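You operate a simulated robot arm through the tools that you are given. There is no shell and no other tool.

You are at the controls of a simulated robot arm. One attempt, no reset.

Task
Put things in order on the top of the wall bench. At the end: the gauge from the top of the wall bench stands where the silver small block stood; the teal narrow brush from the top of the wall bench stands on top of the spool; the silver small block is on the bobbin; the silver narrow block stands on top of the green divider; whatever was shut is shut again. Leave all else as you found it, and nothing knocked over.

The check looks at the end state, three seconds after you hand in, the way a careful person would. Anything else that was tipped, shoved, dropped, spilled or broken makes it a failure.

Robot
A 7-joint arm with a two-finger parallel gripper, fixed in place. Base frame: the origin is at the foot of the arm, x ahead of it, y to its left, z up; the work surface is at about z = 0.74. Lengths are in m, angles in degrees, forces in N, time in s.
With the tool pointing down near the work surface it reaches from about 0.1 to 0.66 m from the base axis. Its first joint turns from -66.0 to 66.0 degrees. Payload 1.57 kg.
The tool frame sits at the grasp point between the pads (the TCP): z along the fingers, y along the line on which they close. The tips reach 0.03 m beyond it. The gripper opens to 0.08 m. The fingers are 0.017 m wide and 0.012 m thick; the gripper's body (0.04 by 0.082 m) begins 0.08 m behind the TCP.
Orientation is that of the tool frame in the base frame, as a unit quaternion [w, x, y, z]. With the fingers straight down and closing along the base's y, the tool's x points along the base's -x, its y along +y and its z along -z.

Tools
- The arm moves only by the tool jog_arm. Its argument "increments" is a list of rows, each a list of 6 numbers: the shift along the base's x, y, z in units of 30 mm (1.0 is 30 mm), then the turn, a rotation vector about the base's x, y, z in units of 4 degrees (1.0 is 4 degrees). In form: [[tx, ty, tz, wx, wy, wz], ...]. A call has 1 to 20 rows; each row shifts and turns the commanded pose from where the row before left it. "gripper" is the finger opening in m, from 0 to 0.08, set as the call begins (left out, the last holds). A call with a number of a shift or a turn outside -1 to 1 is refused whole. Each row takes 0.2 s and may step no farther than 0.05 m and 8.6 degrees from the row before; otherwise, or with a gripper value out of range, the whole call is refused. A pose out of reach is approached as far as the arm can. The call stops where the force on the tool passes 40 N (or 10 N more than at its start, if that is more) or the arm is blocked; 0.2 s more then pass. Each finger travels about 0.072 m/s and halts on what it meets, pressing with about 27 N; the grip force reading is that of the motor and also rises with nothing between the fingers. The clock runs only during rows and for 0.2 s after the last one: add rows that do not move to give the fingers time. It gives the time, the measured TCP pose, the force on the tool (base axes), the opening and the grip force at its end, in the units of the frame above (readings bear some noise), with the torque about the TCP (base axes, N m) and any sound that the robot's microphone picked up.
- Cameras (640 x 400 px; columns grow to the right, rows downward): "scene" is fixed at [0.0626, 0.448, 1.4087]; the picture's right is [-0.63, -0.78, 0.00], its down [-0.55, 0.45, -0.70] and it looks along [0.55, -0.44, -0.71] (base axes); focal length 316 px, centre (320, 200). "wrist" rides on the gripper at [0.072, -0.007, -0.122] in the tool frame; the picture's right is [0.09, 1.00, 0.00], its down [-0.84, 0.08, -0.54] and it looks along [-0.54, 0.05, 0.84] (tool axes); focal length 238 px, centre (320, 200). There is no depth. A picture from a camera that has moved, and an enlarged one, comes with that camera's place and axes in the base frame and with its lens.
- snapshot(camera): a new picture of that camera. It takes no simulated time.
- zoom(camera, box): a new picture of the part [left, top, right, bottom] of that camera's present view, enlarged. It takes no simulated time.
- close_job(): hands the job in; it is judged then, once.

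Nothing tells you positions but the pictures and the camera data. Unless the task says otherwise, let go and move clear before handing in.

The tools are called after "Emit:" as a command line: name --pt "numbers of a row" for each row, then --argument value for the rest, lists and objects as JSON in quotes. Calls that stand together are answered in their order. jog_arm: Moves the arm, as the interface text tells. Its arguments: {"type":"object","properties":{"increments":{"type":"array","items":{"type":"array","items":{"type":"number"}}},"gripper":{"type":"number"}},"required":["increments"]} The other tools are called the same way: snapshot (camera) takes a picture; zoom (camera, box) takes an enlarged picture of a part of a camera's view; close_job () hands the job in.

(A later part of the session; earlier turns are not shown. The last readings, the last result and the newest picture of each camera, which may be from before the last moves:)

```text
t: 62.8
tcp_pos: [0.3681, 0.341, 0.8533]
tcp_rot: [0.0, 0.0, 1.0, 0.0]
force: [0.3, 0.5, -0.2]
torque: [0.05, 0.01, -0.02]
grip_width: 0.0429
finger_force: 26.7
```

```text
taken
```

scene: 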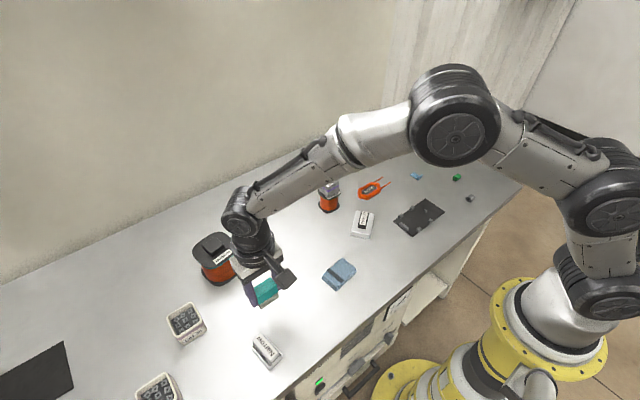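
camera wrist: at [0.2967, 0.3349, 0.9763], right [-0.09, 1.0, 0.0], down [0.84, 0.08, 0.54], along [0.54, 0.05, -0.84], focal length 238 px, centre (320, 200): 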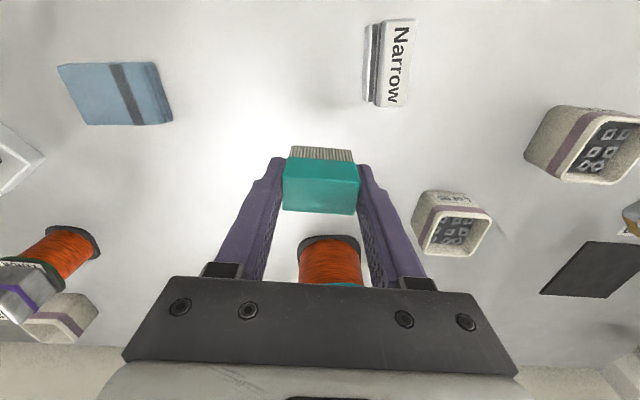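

The brush is in hand. I'll raise it, carry it over the spool's boss and turn it to match.

Emit:
jog_arm --pt "0 0 1 0 0 0" --pt "0 0 1 0 0 0" --pt "0 0 1 0 0 0" --pt "0 0 0.6 0 0 0" --pt "0.8 0.2 0 0 0 0.5" --pt "0.8 0.2 0 0 0 0.5" --pt "0.8 0.2 0 0 0 0.5" --pt "0.8 0.2 0 0 0 0.6" --pt "0.8 0.2 0 0 0 0" --pt "0.8 0 0 0 0 0" --pt "0.27 0 0 0 0 0" --pt "0 0 0 0 0 0"

Emit:
snapshot --camera "wrist"

Emit:
zoom --camera "scene" --box '[162, 200, 274, 270]'

```text
t: 65.4
tcp_pos: [0.5228, 0.3693, 0.9611]
tcp_rot: [-0.001, -0.073, 0.997, -0.001]
force: [-0.1, 0.6, -0.8]
torque: [0.04, 0.02, -0.01]
grip_width: 0.0435
finger_force: 27.0
```

```text
taken
camera wrist: at [0.4515, 0.3532, 1.0828], right [-0.24, 0.97, 0.0], down [0.82, 0.2, 0.54], along [0.53, 0.13, -0.84], focal length 238 px, centre (320, 200)
```

wrist: 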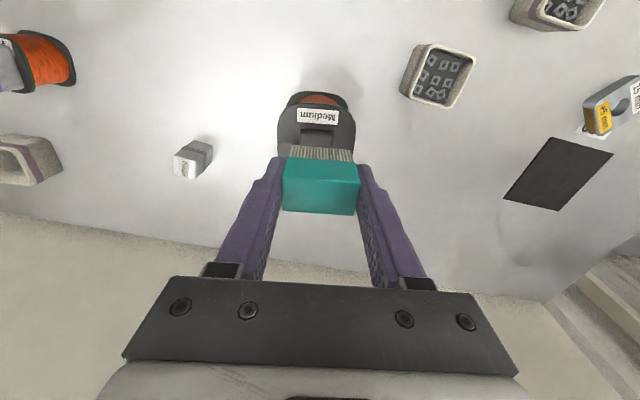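

```text
5.71 times, centred on (218, 235) of scene
camera zoom: at [0.0627, 0.448, 1.4087], right [-0.63, -0.78, 0.0], down [-0.55, 0.45, -0.7], along [0.55, -0.44, -0.71], focal length 1804 px, centre (903, 0)
```

zoom: 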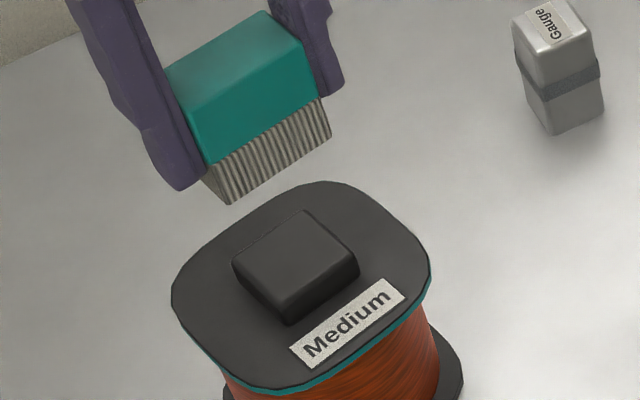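

Emit:
jog_arm --pt "-0.04 0.06 -0.7 0 0 0" --pt "0 0 -0.7 0 0 0" --pt "0 0 0 0 0 0"

Emit:
zoom --camera "scene" --box '[162, 200, 274, 270]'

Emit:
zoom --camera "wrist" --box '[260, 80, 380, 230]'

```text
t: 66.2
tcp_pos: [0.5209, 0.3718, 0.9198]
tcp_rot: [0.0, -0.073, 0.997, 0.0]
force: [-0.5, 0.3, -0.7]
torque: [0.02, 0.0, -0.02]
grip_width: 0.0434
finger_force: 27.3
```

```text
5.71 times, centred on (218, 235) of scene
camera zoom: at [0.0626, 0.448, 1.4087], right [-0.63, -0.78, 0.0], down [-0.55, 0.45, -0.7], along [0.55, -0.44, -0.71], focal length 1804 px, centre (903, 0)
```

zoom: 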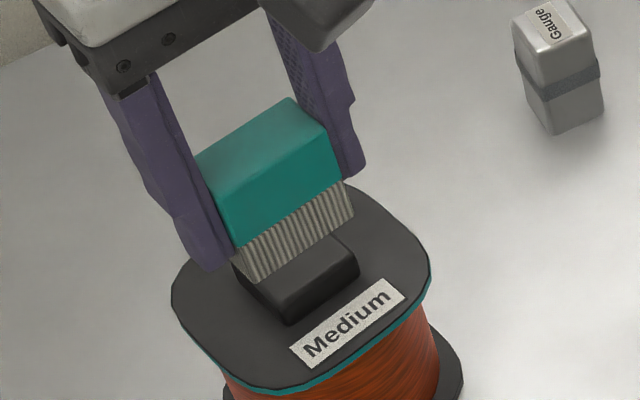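

```text
2.67 times, centred on (320, 155) of wrist
camera zoom: at [0.4493, 0.3556, 1.0416], right [-0.24, 0.97, 0.0], down [0.82, 0.2, 0.54], along [0.53, 0.13, -0.84], focal length 636 px, centre (320, 320)
```

zoom: 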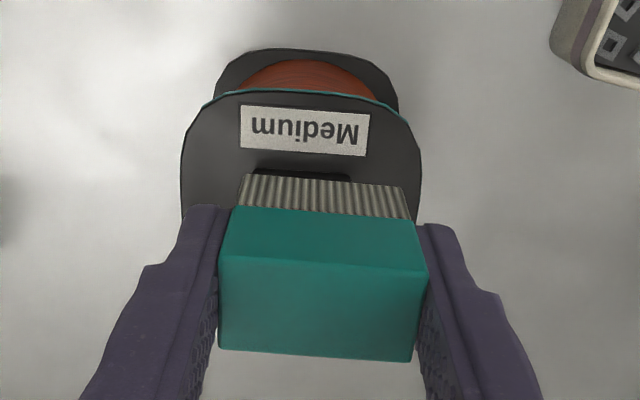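

Before lowering, I'll check the side-to-side centring more closely, because the wrist view suggests the brush is a little to the right of the boss.

Emit:
zoom --camera "wrist" --box '[285, 110, 355, 180]'

Emit:
zoom --camera "scene" --box '[190, 225, 246, 260]'

```text
5.71 times, centred on (320, 145) of wrist
camera zoom: at [0.4493, 0.3556, 1.0416], right [-0.24, 0.97, 0.0], down [0.82, 0.2, 0.54], along [0.53, 0.13, -0.84], focal length 1362 px, centre (320, 514)
```

zoom: 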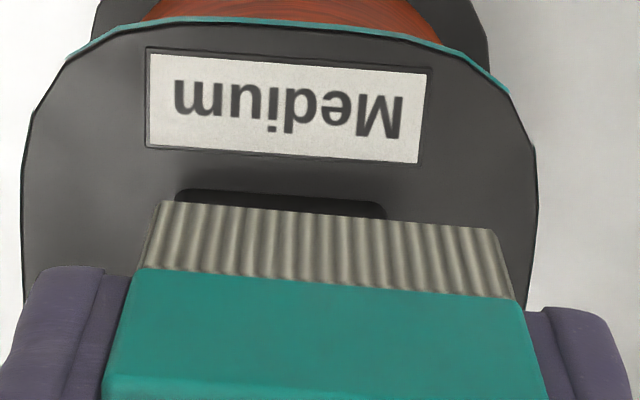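

```text
11.43 times, centred on (218, 242) of scene
camera zoom: at [0.0626, 0.448, 1.4087], right [-0.63, -0.78, 0.0], down [-0.55, 0.45, -0.7], along [0.55, -0.44, -0.71], focal length 3608 px, centre (1486, -286)
```

zoom: 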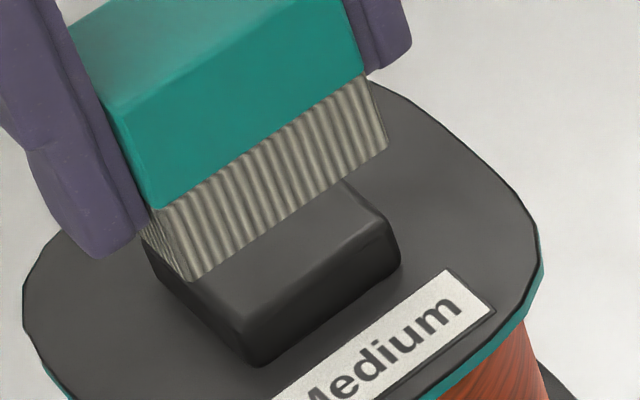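

Working it through again, the boss top is lower and further out than I first thought: about (0.541, 0.370), z ≈ 0.836. I'll move the brush out by 20 mm and look again.

Emit:
jog_arm --pt "0.35 -0.03 -0.3 0 0 0" --pt "0.35 -0.03 -0.3 0 0 0" --pt "0 0 0 0 0 0"

Emit:
zoom --camera "wrist" --box '[265, 90, 375, 200]'

Emit:
zoom --camera "scene" --box '[190, 225, 246, 260]'

```text
t: 67.0
tcp_pos: [0.54, 0.3709, 0.9012]
tcp_rot: [0.0, -0.073, 0.997, 0.0]
force: [-0.2, -0.2, -0.1]
torque: [-0.02, -0.02, 0.02]
grip_width: 0.0436
finger_force: 27.3
```

```text
3.64 times, centred on (320, 145) of wrist
camera zoom: at [0.4695, 0.3543, 1.0228], right [-0.24, 0.97, 0.0], down [0.82, 0.2, 0.54], along [0.53, 0.13, -0.84], focal length 867 px, centre (320, 400)
```

zoom: 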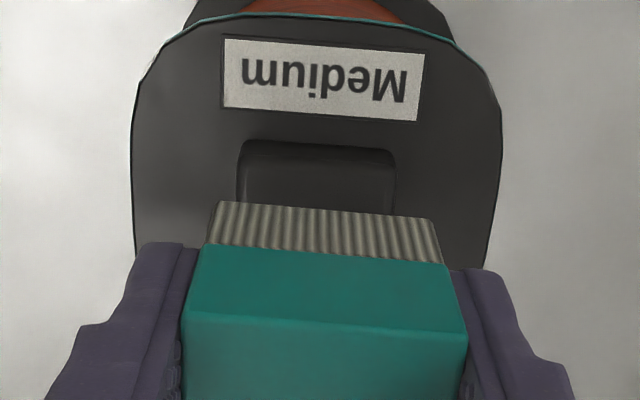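

```text
11.43 times, centred on (218, 242) of scene
camera zoom: at [0.0626, 0.448, 1.4087], right [-0.63, -0.78, 0.0], down [-0.55, 0.45, -0.7], along [0.55, -0.44, -0.71], focal length 3608 px, centre (1486, -286)
```

zoom: 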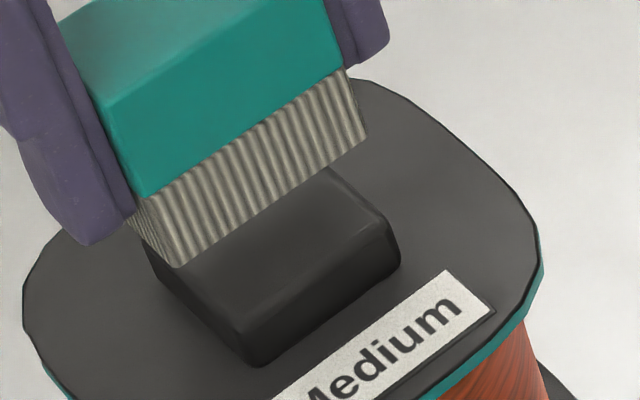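

Emit:
jog_arm --pt "0.1 -0.03 -0.3 0 0 0" --pt "0 0 -0.2 0 0 0" --pt "0 0 0 0 0 0"

Emit:
zoom --camera "wrist" --box '[265, 90, 375, 200]'

Emit:
zoom --camera "scene" --box '[190, 225, 246, 260]'

```text
t: 67.8
tcp_pos: [0.5441, 0.3697, 0.8853]
tcp_rot: [0.001, -0.073, 0.997, 0.0]
force: [-0.6, 0.5, -0.6]
torque: [0.03, 0.02, -0.04]
grip_width: 0.0435
finger_force: 26.4
```

```text
3.64 times, centred on (320, 145) of wrist
camera zoom: at [0.473, 0.3535, 1.0071], right [-0.24, 0.97, 0.0], down [0.82, 0.2, 0.54], along [0.53, 0.13, -0.84], focal length 867 px, centre (320, 400)
```

zoom: 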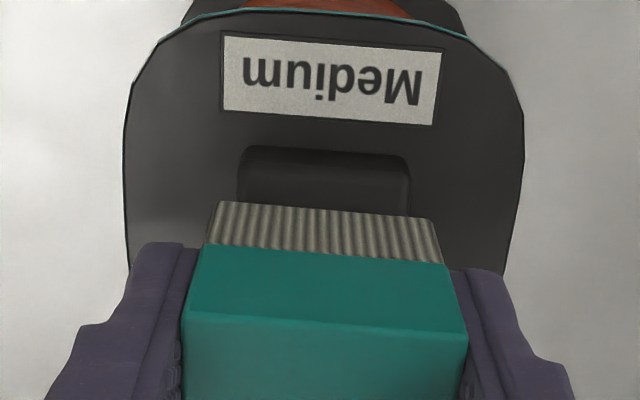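

```text
11.43 times, centred on (218, 242) of scene
camera zoom: at [0.0626, 0.448, 1.4087], right [-0.63, -0.78, 0.0], down [-0.55, 0.45, -0.7], along [0.55, -0.44, -0.71], focal length 3608 px, centre (1486, -286)
```

zoom: 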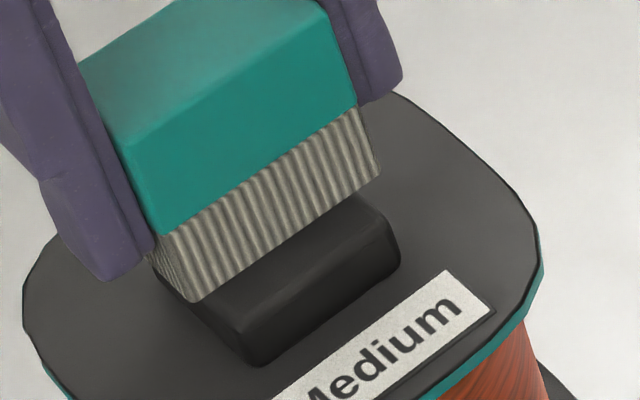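

Emit:
jog_arm --pt "-0.04 0 -0.1 0 0 0" --pt "0 0 0 0 0 0"

Emit:
jog_arm --pt "0 0 -0.06 0 0 0" --pt "0 0 0 0 0 0"

Emit:
jog_arm --pt "0 0 -0.05 0 0 0" --pt "0 0 0 0 0 0"

Emit:
zoom --camera "scene" --box '[190, 225, 246, 260]'

```text
t: 68.4
tcp_pos: [0.5419, 0.3684, 0.8831]
tcp_rot: [-0.001, -0.073, 0.997, 0.0]
force: [-0.7, -0.5, -0.2]
torque: [0.0, 0.02, -0.03]
grip_width: 0.0435
finger_force: 26.9
```

```text
t: 69.0
tcp_pos: [0.5422, 0.3683, 0.8804]
tcp_rot: [-0.001, -0.073, 0.997, 0.0]
force: [0.7, 0.3, -0.7]
torque: [-0.04, -0.01, 0.03]
grip_width: 0.0436
finger_force: 27.5
```

```text
t: 69.6
tcp_pos: [0.5416, 0.368, 0.8808]
tcp_rot: [0.0, -0.073, 0.997, 0.0]
force: [-0.3, 0.2, -0.4]
torque: [0.0, 0.0, -0.02]
grip_width: 0.0435
finger_force: 26.9
```

```text
11.43 times, centred on (218, 242) of scene
camera zoom: at [0.0626, 0.448, 1.4087], right [-0.63, -0.78, 0.0], down [-0.55, 0.45, -0.7], along [0.55, -0.44, -0.71], focal length 3608 px, centre (1486, -286)
```

zoom: 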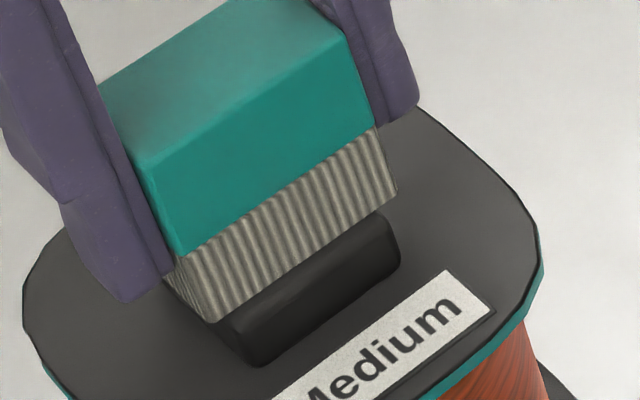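

Emit:
jog_arm --pt "0.03 0 -0.05 0 0 0" --pt "0 0 0 0 0 0"

Emit:
jog_arm --pt "0 0 -0.04 0 0 0" --pt "0 0 0 0 0 0"

Emit:
jog_arm --pt "0 0 -0.04 0 0 0" --pt "0 0 0 0 0 0"

Emit:
zoom --camera "scene" --box '[190, 225, 246, 260]'

```text
t: 70.2
tcp_pos: [0.5438, 0.3697, 0.8792]
tcp_rot: [0.002, -0.074, 0.997, 0.001]
force: [-2.0, 0.5, 6.2]
torque: [-0.02, 0.12, 0.03]
grip_width: 0.0434
finger_force: 27.2
```

```text
t: 70.8
tcp_pos: [0.5434, 0.3694, 0.8785]
tcp_rot: [0.002, -0.073, 0.997, 0.001]
force: [-2.9, 0.7, 15.3]
torque: [-0.05, 0.15, 0.03]
grip_width: 0.0433
finger_force: 26.7
```

```text
t: 71.4
tcp_pos: [0.5433, 0.3692, 0.8782]
tcp_rot: [0.004, -0.073, 0.997, 0.003]
force: [-2.8, 1.0, 22.5]
torque: [-0.07, 0.09, -0.01]
grip_width: 0.0435
finger_force: 27.5
```

```text
11.43 times, centred on (218, 242) of scene
camera zoom: at [0.0622, 0.4478, 1.4088], right [-0.63, -0.78, 0.0], down [-0.55, 0.45, -0.7], along [0.55, -0.44, -0.71], focal length 3608 px, centre (1486, -286)
```

zoom: 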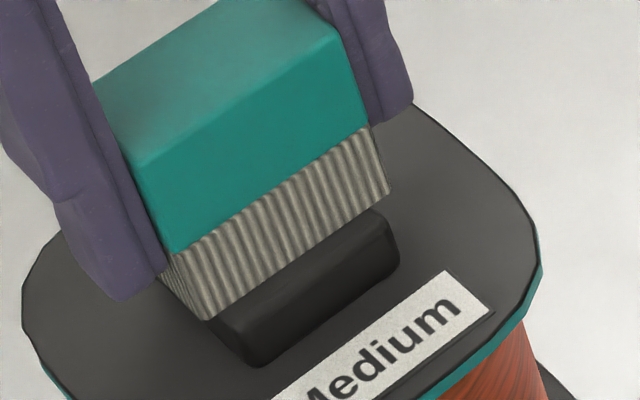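

Contact came at the expected height. I'll take off the pressure, then open slowly and rise.

Emit:
jog_arm --pt "0 0 0.08 0 0 0" --pt "0 0 0 0 0 0"

Emit:
jog_arm --pt "0 0 0 0 0 0" --pt "0 0 0 0 0 0" --pt "0 0 0 0 0 0" --gripper 0.064

Emit:
zoom --camera "scene" --box '[176, 215, 256, 265]'

Emit:
snapshot --camera "wrist"

```text
t: 72.0
tcp_pos: [0.5432, 0.368, 0.8793]
tcp_rot: [0.001, -0.073, 0.997, 0.0]
force: [1.4, 4.4, 14.2]
torque: [0.19, -0.17, 0.0]
grip_width: 0.0434
finger_force: 26.8
```

```text
t: 72.8
tcp_pos: [0.5435, 0.3671, 0.8777]
tcp_rot: [-0.001, -0.073, 0.997, -0.001]
force: [0.0, -0.3, -0.8]
torque: [-0.01, 0.0, 0.0]
grip_width: 0.0641
finger_force: 0.2
```

```text
8.00 times, centred on (216, 240) of scene
camera zoom: at [0.0626, 0.448, 1.4087], right [-0.63, -0.78, 0.0], down [-0.55, 0.45, -0.7], along [0.55, -0.44, -0.71], focal length 2526 px, centre (1152, -120)
```

zoom: 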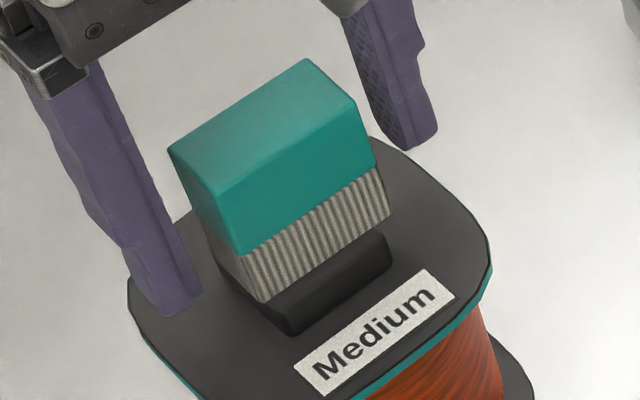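

```text
taken
camera wrist: at [0.472, 0.3517, 0.9997], right [-0.24, 0.97, 0.0], down [0.82, 0.2, 0.54], along [0.53, 0.13, -0.84], focal length 238 px, centre (320, 200)
```

wrist: 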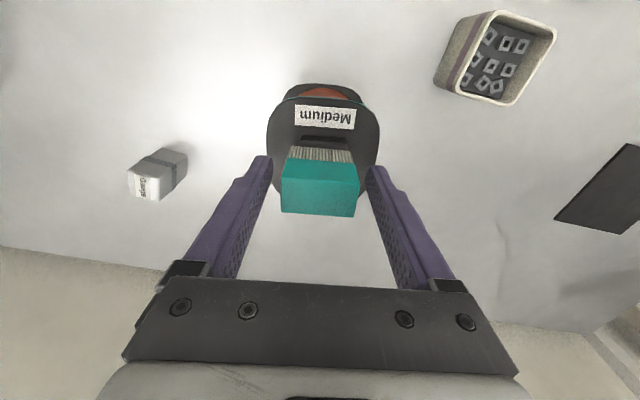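

The brush stands on the boss. I'll rise straight up and then go to look at the silver narrow block.

Emit:
jog_arm --pt "0 0 0.5 0 0 0" --pt "0 0 0.8 0 0 0" --pt "-0.1 0 1 0 0 0" --pt "-0.3 0 1 0 0 0" --pt "-1 0 0 0 0 -0.5" --pt "-1 0 0 0 0 -0.5" --pt "-1 0 0 0 0 -0.5" --pt "-1 0 0 0 0 -0.6" --pt "-1 0 0 0 0 0" --pt "-1 0 0 0 0 0" --pt "-1 0.2 0 0 0 0" --pt "-1 0.2 -0.5 0 0 0" --pt "-1 0.2 -0.5 0 0 0" --pt "0 0 0 0 0 0" --gripper 0.07

Emit:
snapshot --camera "wrist"

Emit:
snapshot --camera "scene"

Emit:
zoom --camera "scene" --box '[227, 325, 307, 375]'

Emit:
zoom --camera "scene" --box '[162, 210, 258, 290]'

```text
t: 75.8
tcp_pos: [0.2496, 0.3742, 0.9477]
tcp_rot: [0.0, 0.001, 1.0, 0.0]
force: [-0.1, 0.8, -0.7]
torque: [-0.02, -0.03, 0.03]
grip_width: 0.0699
finger_force: 0.1
out of reach, approached as far as the arm can: row 2, 4
```

```text
taken
camera wrist: at [0.1773, 0.3691, 1.0691], right [-0.09, 1.0, 0.0], down [0.84, 0.08, 0.54], along [0.54, 0.05, -0.84], focal length 238 px, centre (320, 200)
```

wrist: 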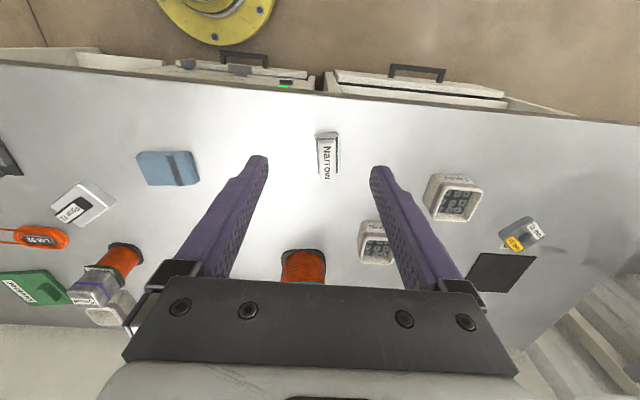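

```text
taken
```

scene: 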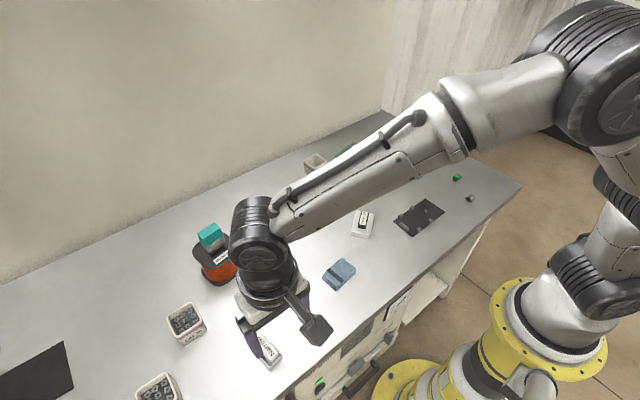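

```text
8.00 times, centred on (267, 350) of scene
camera zoom: at [0.0626, 0.448, 1.4087], right [-0.63, -0.78, 0.0], down [-0.55, 0.45, -0.7], along [0.55, -0.44, -0.71], focal length 2526 px, centre (744, -1000)
```

zoom: 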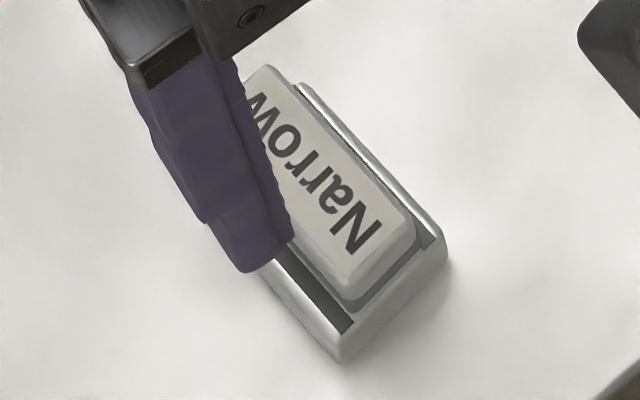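

```text
5.00 times, centred on (210, 250) of scene
camera zoom: at [0.0626, 0.448, 1.4087], right [-0.63, -0.78, 0.0], down [-0.55, 0.45, -0.7], along [0.55, -0.44, -0.71], focal length 1578 px, centre (870, -50)
```

zoom: 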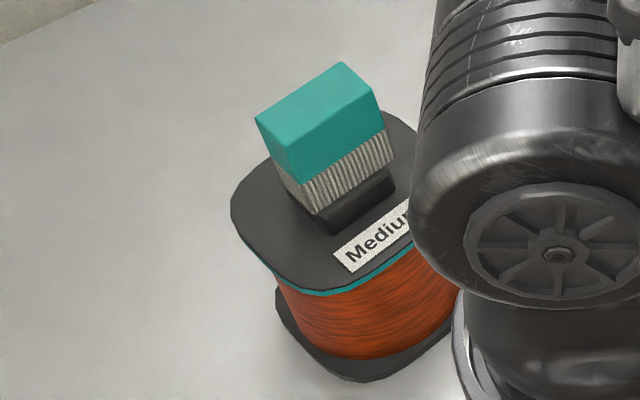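

Emit:
zoom --camera "wrist" --box '[280, 110, 376, 200]'

```text
4.44 times, centred on (328, 155) of wrist
camera zoom: at [0.1773, 0.3691, 1.0691], right [-0.09, 1.0, 0.0], down [0.84, 0.08, 0.54], along [0.54, 0.05, -0.84], focal length 1059 px, centre (284, 400)
```

zoom: 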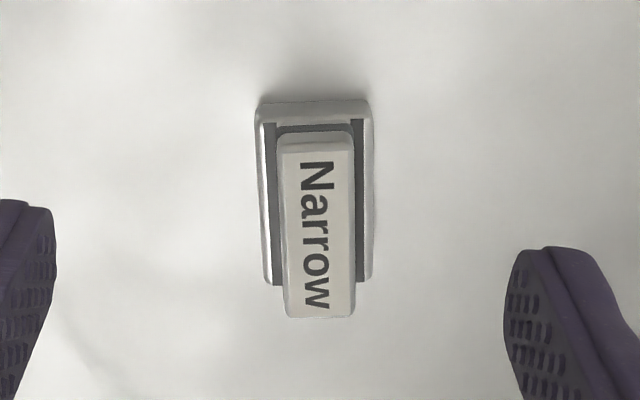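

The narrow block has a base about 58 × 34 mm with a narrower raised core, centred near (0.306, 0.390) and turned about +6.5°. I'll take a closer look before gripping it by its base.

Emit:
jog_arm --pt "0.5 0.2 -1 0 0 0.8" --pt "0.5 0.3 -1 0 0 0.8" --pt "0 0 -0.6 0 0 0" --pt "0 0 0 0 0 0" --gripper 0.07

Emit:
snapshot --camera "wrist"

Emit:
zoom --camera "wrist" --box '[265, 110, 375, 210]'

Emit:
zoom --camera "scene" --box '[227, 325, 307, 375]'

```text
t: 76.8
tcp_pos: [0.2811, 0.3913, 0.867]
tcp_rot: [0.0, -0.055, 0.998, 0.001]
force: [1.0, 0.0, 0.2]
torque: [-0.02, 0.01, -0.01]
grip_width: 0.07
finger_force: 0.0
```

```text
taken
camera wrist: at [0.2096, 0.3779, 0.9902], right [-0.2, 0.98, 0.0], down [0.82, 0.17, 0.54], along [0.53, 0.11, -0.84], focal length 238 px, centre (320, 200)
```

wrist: 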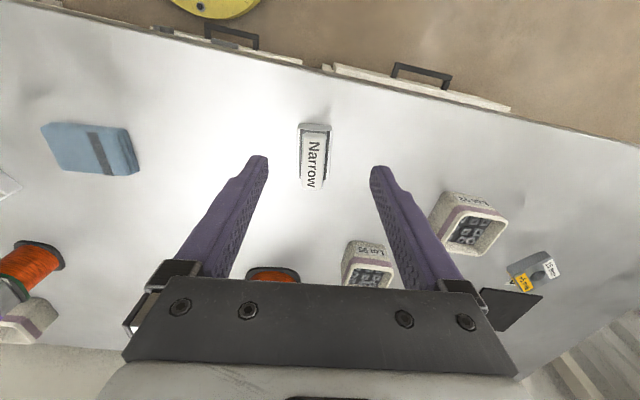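

```text
4.00 times, centred on (320, 160) of wrist
camera zoom: at [0.2096, 0.3779, 0.9902], right [-0.2, 0.98, 0.0], down [0.82, 0.17, 0.54], along [0.53, 0.11, -0.84], focal length 953 px, centre (320, 360)
```

zoom: 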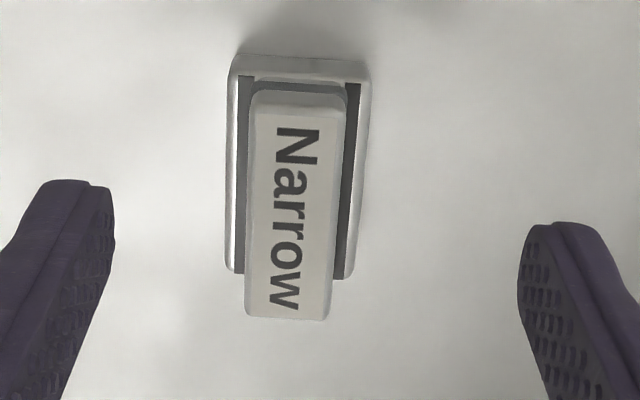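

```text
8.00 times, centred on (267, 350) of scene
camera zoom: at [0.0626, 0.448, 1.4087], right [-0.63, -0.78, 0.0], down [-0.55, 0.45, -0.7], along [0.55, -0.44, -0.71], focal length 2526 px, centre (744, -1000)
```

zoom: 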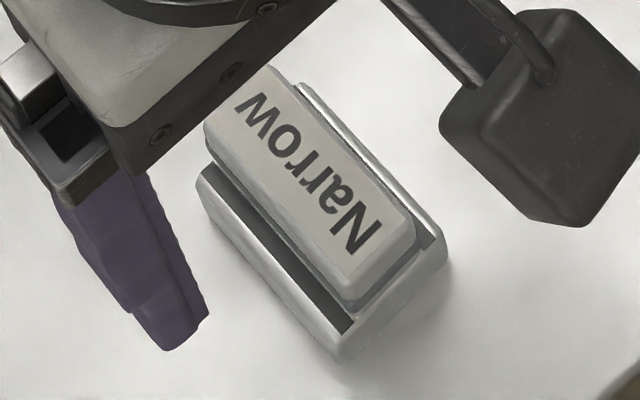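

Emit:
jog_arm --pt "0.45 0 -0.6 0 0 0.3" --pt "0.42 0 -0.9 0 0 0" --pt "0 0 -0.9 0 0 0" --pt "0 0 -0.5 0 0 0" --pt "0 0 0 0 0 0" --gripper 0.06

Emit:
snapshot --camera "wrist"

Emit:
zoom --camera "wrist" --box '[240, 120, 400, 240]'

Emit:
zoom --camera "scene" --box '[227, 325, 307, 375]'

```text
t: 78.0
tcp_pos: [0.308, 0.3917, 0.7808]
tcp_rot: [0.001, -0.067, 0.998, 0.0]
force: [-0.5, -0.5, -0.1]
torque: [-0.04, -0.02, -0.01]
grip_width: 0.0602
finger_force: 0.2
```

```text
taken
camera wrist: at [0.2371, 0.3765, 0.9028], right [-0.22, 0.97, 0.0], down [0.82, 0.19, 0.54], along [0.53, 0.12, -0.84], focal length 238 px, centre (320, 200)
```

wrist: 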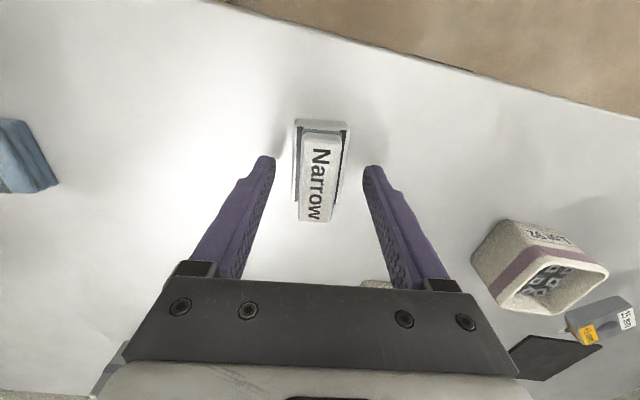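

```text
3.33 times, centred on (320, 180) of wrist
camera zoom: at [0.2371, 0.3765, 0.9028], right [-0.22, 0.97, 0.0], down [0.82, 0.19, 0.54], along [0.53, 0.12, -0.84], focal length 794 px, centre (320, 267)
```

zoom: 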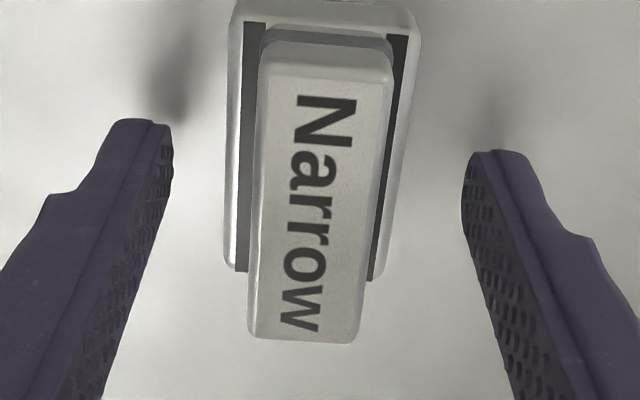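

```text
8.00 times, centred on (267, 350) of scene
camera zoom: at [0.0626, 0.448, 1.4087], right [-0.63, -0.78, 0.0], down [-0.55, 0.45, -0.7], along [0.55, -0.44, -0.71], focal length 2526 px, centre (744, -1000)
```

zoom: 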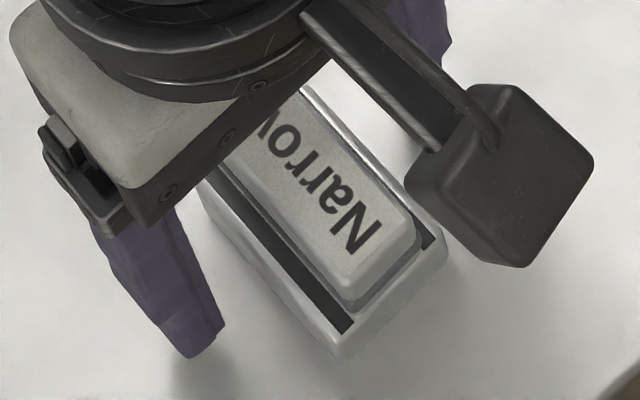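

Emit:
jog_arm --pt "-0.05 0 -0.23 0 0 0" --pt "0 0 0 0 0 0"

Emit:
jog_arm --pt "0 0 0 0 0 0" --pt "0 0 0 0 0 0" --pt "0 0 0 0 0 0" --pt "0 0 0 0 0 0" --gripper 0.012

Emit:
zoom --camera "wrist" --box '[240, 120, 400, 240]'

```text
t: 78.6
tcp_pos: [0.3054, 0.3931, 0.773]
tcp_rot: [0.0, -0.066, 0.998, 0.0]
force: [-0.5, -1.0, 0.0]
torque: [-0.02, 0.02, 0.0]
grip_width: 0.0598
finger_force: 0.1
```

```text
t: 79.6
tcp_pos: [0.3061, 0.3923, 0.773]
tcp_rot: [0.0, -0.066, 0.998, 0.0]
force: [-0.9, -0.1, -0.3]
torque: [0.0, 0.04, 0.0]
grip_width: 0.0355
finger_force: 26.6
```

```text
3.33 times, centred on (320, 180) of wrist
camera zoom: at [0.2346, 0.3774, 0.8948], right [-0.22, 0.97, 0.0], down [0.82, 0.19, 0.54], along [0.53, 0.12, -0.84], focal length 794 px, centre (320, 267)
```

zoom: 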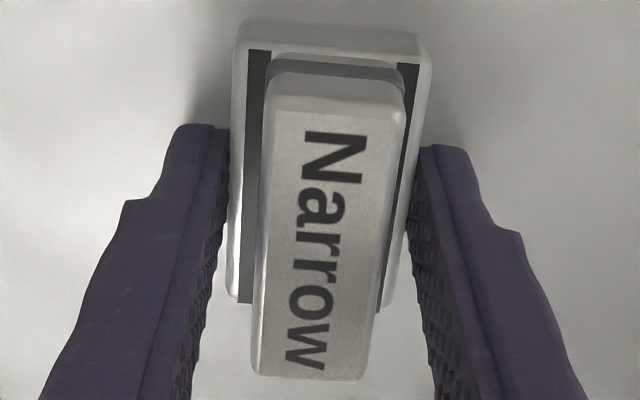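

The base is gripped, 35.5 mm wide. I'll lift it a little and check that the whole block comes along.

Emit:
jog_arm --pt "0 0 0.3 0 0 0" --pt "0 0 0.7 0 0 0" --pt "0 0 1 0 0 0" --pt "0 0 0 0 0 0"

Emit:
zoom --camera "scene" --box '[217, 305, 313, 365]'

Emit:
snapshot --camera "wrist"

```text
t: 80.6
tcp_pos: [0.3043, 0.3944, 0.8337]
tcp_rot: [0.001, -0.066, 0.998, 0.0]
force: [-0.2, 0.2, -2.6]
torque: [-0.04, -0.05, 0.02]
grip_width: 0.0354
finger_force: 26.7
```

```text
6.67 times, centred on (265, 335) of scene
camera zoom: at [0.0626, 0.448, 1.4086], right [-0.63, -0.78, 0.0], down [-0.55, 0.45, -0.7], along [0.55, -0.44, -0.71], focal length 2105 px, centre (687, -700)
```

zoom: 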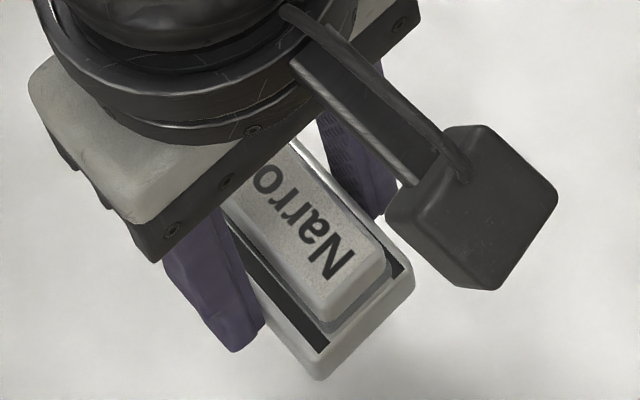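

```text
taken
camera wrist: at [0.2321, 0.3782, 0.9565], right [-0.22, 0.97, 0.0], down [0.82, 0.19, 0.54], along [0.53, 0.12, -0.84], focal length 238 px, centre (320, 200)
```

wrist: 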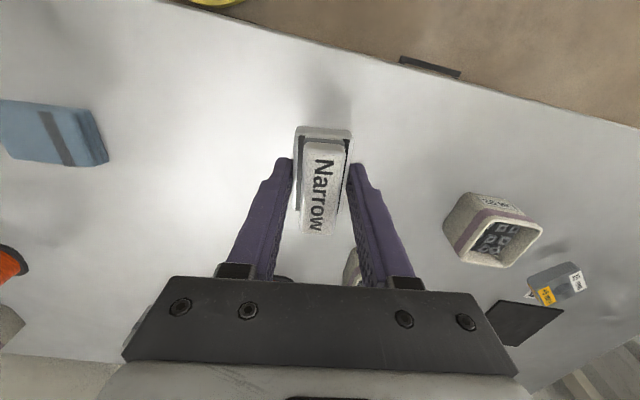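

The block is whole and held. I'll raise it well above everything and carry it toward the divider, stopping where the divider can be seen clearly.

Emit:
jog_arm --pt "0 0 1 0 0 0" --pt "0 0 1 0 0 0" --pt "0 0 1 0 0 0" --pt "0 0 0.9 0 0 0" --pt "0.4 -1 0 0 0 -0.2" --pt "0.4 -1 0 0 0 -0.2" --pt "0.4 -1 0 0 0 -0.2" --pt "0.4 -1 0 0 0 -0.2" --pt "0.4 -1 0 0 0 -0.2" --pt "0.4 -1 0 0 0 -0.2" --pt "0.4 -1 0 0 0 -0.2" --pt "0.4 -1 0 0 0 -0.2" --pt "0.4 -1 0 0 0 -0.2" --pt "0.4 -1 0 0 0 0" --pt "0.4 -1 0 0 0 0" --pt "0.4 -1 0 0 0 0" --pt "0.4 -1 0 0 0 0" --pt "0.4 -1 0 0 0 0" --pt "0.4 -1 0 0 0 0" --pt "0 0 0 0 0 0"

Emit:
snapshot --camera "wrist"

Emit:
snapshot --camera "scene"

Emit:
zoom --camera "scene" --box '[307, 125, 403, 185]'

```text
t: 84.8
tcp_pos: [0.4844, -0.0559, 0.9483]
tcp_rot: [0.0, -0.004, 1.0, 0.001]
force: [0.5, 0.8, -1.2]
torque: [0.02, 0.01, 0.0]
grip_width: 0.0356
finger_force: 27.0
```

```text
taken
camera wrist: at [0.4124, -0.0625, 1.0709], right [-0.1, 1.0, 0.0], down [0.84, 0.08, 0.54], along [0.54, 0.05, -0.84], focal length 238 px, centre (320, 200)
```

wrist: 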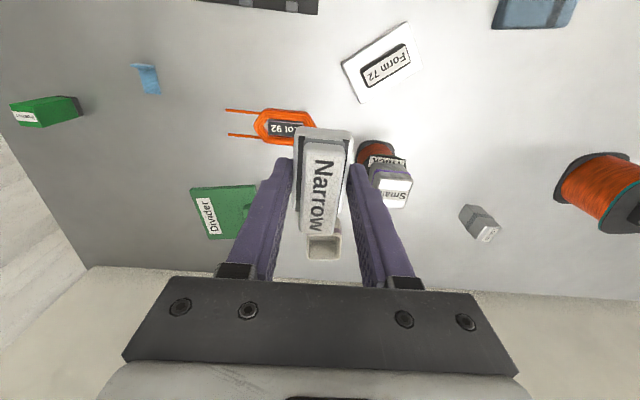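

```text
taken
```

scene: 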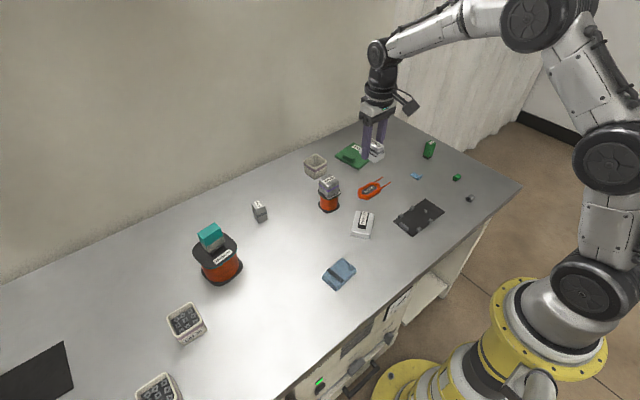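

```text
6.67 times, centred on (355, 155) of scene
camera zoom: at [0.0627, 0.448, 1.4087], right [-0.63, -0.78, 0.0], down [-0.55, 0.45, -0.7], along [0.55, -0.44, -0.71], focal length 2105 px, centre (87, 500)
```

zoom: 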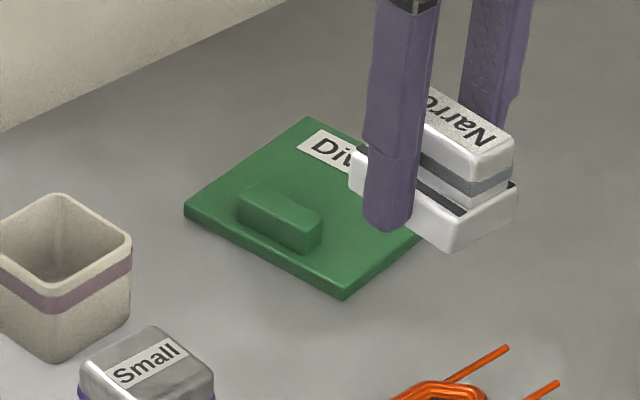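

The divider plate spans about x 0.61–0.72 and y -0.25 to -0.14, with its knob near (0.66, -0.157), so the free area is around (0.64, -0.21). That is at the edge of reach, so I'll approach and test how far out the arm gets at low height.

Emit:
jog_arm --pt "0.5 -0.9 0 0 0 0" --pt "0.5 -0.9 0 0 0 0" --pt "0.5 -0.9 0 0 0 0.4" --pt "0.5 -0.9 0 0 0 0.4" --pt "0.5 -0.9 -0.5 0 0 0.4" --pt "0.5 -0.8 -1 0 0 0.4" --pt "0 0 -1 0 0 0.4" --pt "0 0 0 0 0 0"

Emit:
snapshot --camera "wrist"

Emit:
zoom --camera "scene" --box '[320, 115, 416, 175]'

```text
t: 86.6
tcp_pos: [0.5749, -0.2139, 0.875]
tcp_rot: [0.0, -0.074, 0.997, -0.001]
force: [0.5, 0.4, -0.9]
torque: [-0.02, -0.03, 0.03]
grip_width: 0.0354
finger_force: 26.3
```

```text
taken
camera wrist: at [0.5044, -0.2302, 0.9966], right [-0.24, 0.97, 0.0], down [0.82, 0.2, 0.54], along [0.53, 0.13, -0.84], focal length 238 px, centre (320, 200)
```

wrist: 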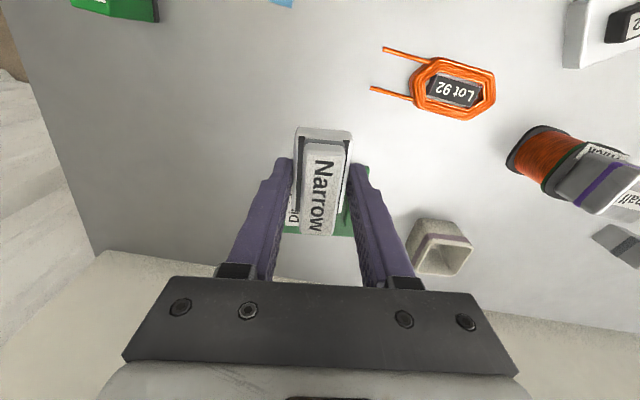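

```text
6.67 times, centred on (368, 145) of scene
camera zoom: at [0.0627, 0.448, 1.4087], right [-0.63, -0.78, 0.0], down [-0.55, 0.45, -0.7], along [0.55, -0.44, -0.71], focal length 2105 px, centre (0, 567)
```

zoom: 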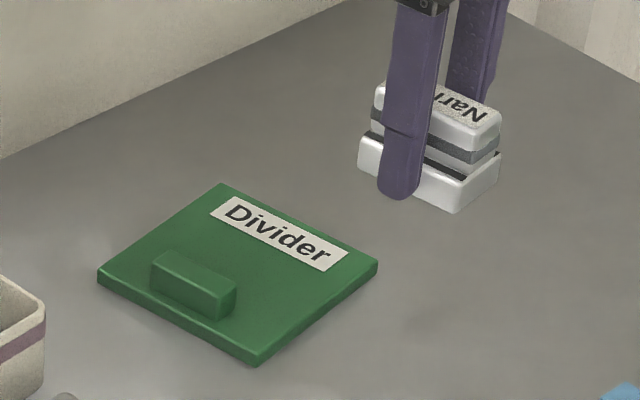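

The divider is clear in view: its near edge runs from (0.626, -0.253) to (0.610, -0.152), turned about 8.7°, and the free strip beside the knob is 75 mm wide. I'll lower to a safe height and test the outward reach.

Emit:
jog_arm --pt "0.3 0 -0.8 0 0 0" --pt "0.3 0 -0.8 0 0 0" --pt "0.3 0 -0.6 0 0 0" --pt "0.4 0 0 0 0 0" --pt "0.4 0 0 0 0 0" --pt "0.3 0 0 0 0 0" --pt "0.2 0 0 0 0 0" --pt "0 0 0 0 0 0"

Emit:
zoom --camera "scene" --box '[320, 115, 416, 175]'

```text
t: 88.4
tcp_pos: [0.629, -0.2117, 0.8082]
tcp_rot: [-0.001, -0.072, 0.997, 0.0]
force: [0.5, 0.1, -1.9]
torque: [0.0, 0.05, 0.02]
grip_width: 0.0354
finger_force: 26.6
out of reach, approached as far as the arm can: row 6, 7
```

```text
6.67 times, centred on (368, 145) of scene
camera zoom: at [0.0627, 0.448, 1.4087], right [-0.63, -0.78, 0.0], down [-0.55, 0.45, -0.7], along [0.55, -0.44, -0.71], focal length 2105 px, centre (0, 567)
```

zoom: 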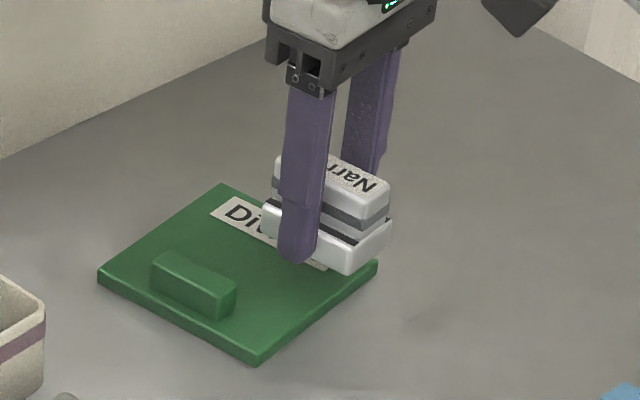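

The arm reaches about 0.664 m here. With the block turned 90°, its 36 mm side points outward and it sits almost wholly on the plate within that reach. I'll back up, raise it and turn it.

Emit:
jog_arm --pt "-0.3 0 0.5 0 0 0" --pt "-0.5 0 1 0 0 0" --pt "-0.6 0 0.7 0 0 0" --pt "0 0 0 0 0 -1" --pt "0 0 0 0 0 -1" --pt "0 0 0 0 0 -1" --pt "0 0 0 0 0 -1" --pt "0 0 0 0 0 -1" --pt "0 0 0 0 0 -1" --pt "0 0 0 0 0 -1" --pt "0 0 0 0 0 -1" --pt "0 0 0 0 0 -1" --pt "0 0 0 0 0 -1" --pt "0 0 0 0 0 -1" --pt "0 0 0 0 0 0"

Emit:
jog_arm --pt "0 0 0 0 0 -1" --pt "0 0 0 0 0 -1" --pt "0 0 0 0 0 -1" --pt "0 0 0 0 0 -1" --pt "0 0 0 0 0 -1" --pt "0 0 0 0 0 -1" --pt "0 0 0 0 0 -1" --pt "0 0 0 0 0 -1" --pt "0 0 0 0 0 -1" --pt "0 0 0 0 0 -1" --pt "0 0 0 0 0 -1" --pt "0 0 0 0 0 -0.5" --pt "0 0 0 0 0 0"

Emit:
zoom --camera "scene" --box '[320, 115, 416, 175]'

Emit:
snapshot --camera "wrist"

```text
t: 91.6
tcp_pos: [0.5854, -0.2105, 0.8726]
tcp_rot: [0.0, 0.306, 0.952, 0.0]
force: [0.3, 0.1, -1.4]
torque: [0.02, 0.03, 0.02]
grip_width: 0.0357
finger_force: 26.6
```

```text
t: 94.4
tcp_pos: [0.5853, -0.2128, 0.8729]
tcp_rot: [0.001, 0.654, 0.756, 0.0]
force: [0.8, 0.3, -0.8]
torque: [0.02, 0.01, 0.03]
grip_width: 0.0355
finger_force: 27.0
```

```text
6.67 times, centred on (368, 145) of scene
camera zoom: at [0.0627, 0.448, 1.4087], right [-0.63, -0.78, 0.0], down [-0.55, 0.45, -0.7], along [0.55, -0.44, -0.71], focal length 2105 px, centre (0, 567)
```

zoom: 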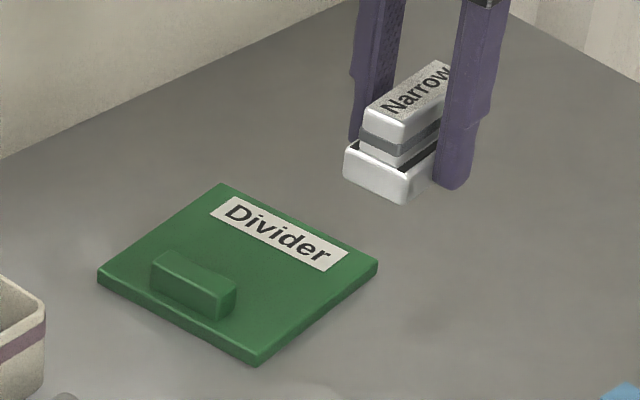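

```text
taken
camera wrist: at [0.5683, -0.1415, 0.996], right [0.97, 0.23, 0.0], down [0.2, -0.82, 0.54], along [0.13, -0.53, -0.84], focal length 238 px, centre (320, 200)
```

wrist: 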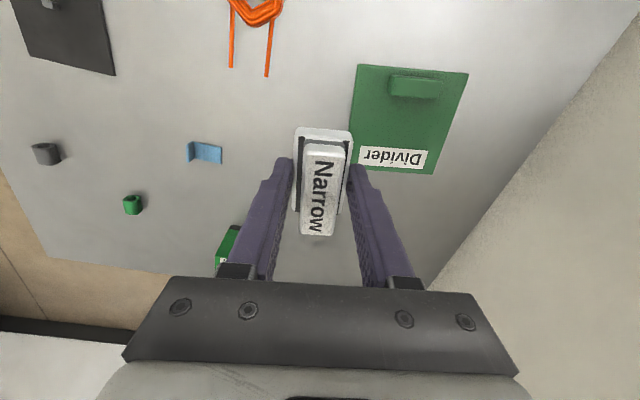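

The block is turned and the wrist view confirms the plate corners. I'll lower it to just above plate height and then move it outward over the free area.

Emit:
jog_arm --pt "0.2 0.15 -0.9 0 0 0" --pt "0.2 0.14 -0.9 0 0 0" --pt "0.2 0 -0.6 0 0 0" --pt "0.4 0 0 0 0 0" --pt "0.3 0 0 0 0 0" --pt "0.2 0 0 0 0 0" --pt "0 0 0 0 0 0"

Emit:
zoom --camera "scene" --box '[320, 115, 416, 175]'

Emit:
snapshot --camera "wrist"

```text
t: 96.0
tcp_pos: [0.6302, -0.2023, 0.802]
tcp_rot: [0.0, 0.653, 0.757, 0.0]
force: [-0.4, 0.1, -2.3]
torque: [-0.02, -0.04, -0.01]
grip_width: 0.0356
finger_force: 26.7
```

```text
6.67 times, centred on (368, 145) of scene
camera zoom: at [0.0627, 0.448, 1.4087], right [-0.63, -0.78, 0.0], down [-0.55, 0.45, -0.7], along [0.55, -0.44, -0.71], focal length 2105 px, centre (0, 567)
```

zoom: 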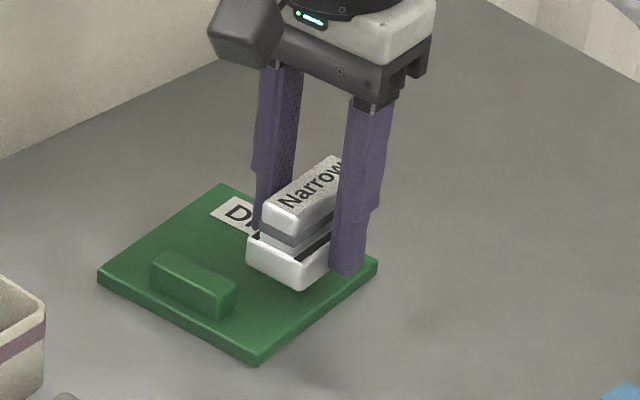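

```text
taken
camera wrist: at [0.6135, -0.1308, 0.9246], right [0.97, 0.24, 0.0], down [0.2, -0.82, 0.54], along [0.13, -0.53, -0.84], focal length 238 px, centre (320, 200)
```

wrist: 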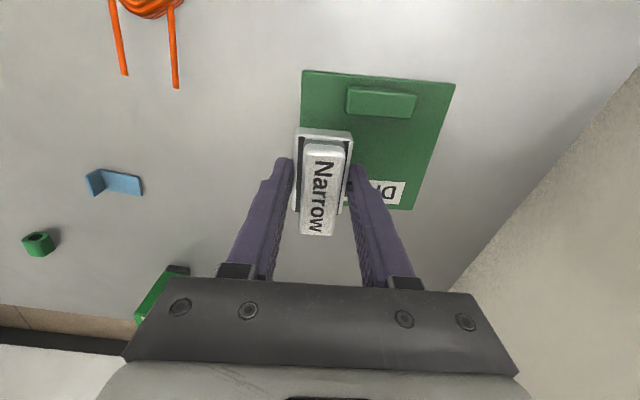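

Emit:
jog_arm --pt "0.1 -0.03 -0.25 0 0 0" --pt "0.1 0 -0.1 0 0 0" --pt "0 0 0 0 0 0"

Emit:
zoom --camera "scene" --box '[328, 130, 400, 175]'

Emit:
zoom --camera "wrist" --box '[230, 60, 410, 240]'

```text
t: 96.8
tcp_pos: [0.6321, -0.2016, 0.7914]
tcp_rot: [0.002, 0.654, 0.757, 0.0]
force: [-0.5, 0.3, -1.8]
torque: [0.02, 0.02, -0.01]
grip_width: 0.0355
finger_force: 27.4
out of reach, approached as far as the arm can: row 1
```

```text
8.89 times, centred on (364, 152) of scene
camera zoom: at [0.0627, 0.448, 1.4087], right [-0.63, -0.78, 0.0], down [-0.55, 0.45, -0.7], along [0.55, -0.44, -0.71], focal length 2806 px, centre (-71, 622)
```

zoom: 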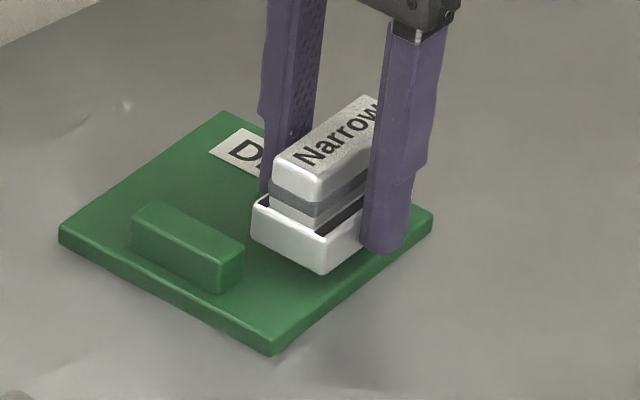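

```text
2.22 times, centred on (320, 150) of wrist
camera zoom: at [0.6145, -0.1302, 0.9146], right [0.97, 0.24, 0.0], down [0.2, -0.82, 0.54], along [0.13, -0.53, -0.84], focal length 530 px, centre (320, 311)
```

zoom: 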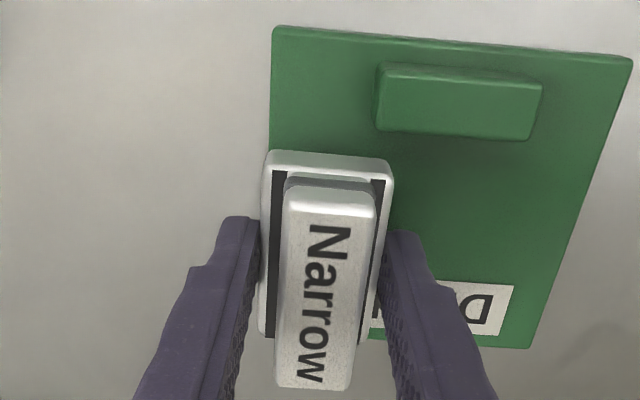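

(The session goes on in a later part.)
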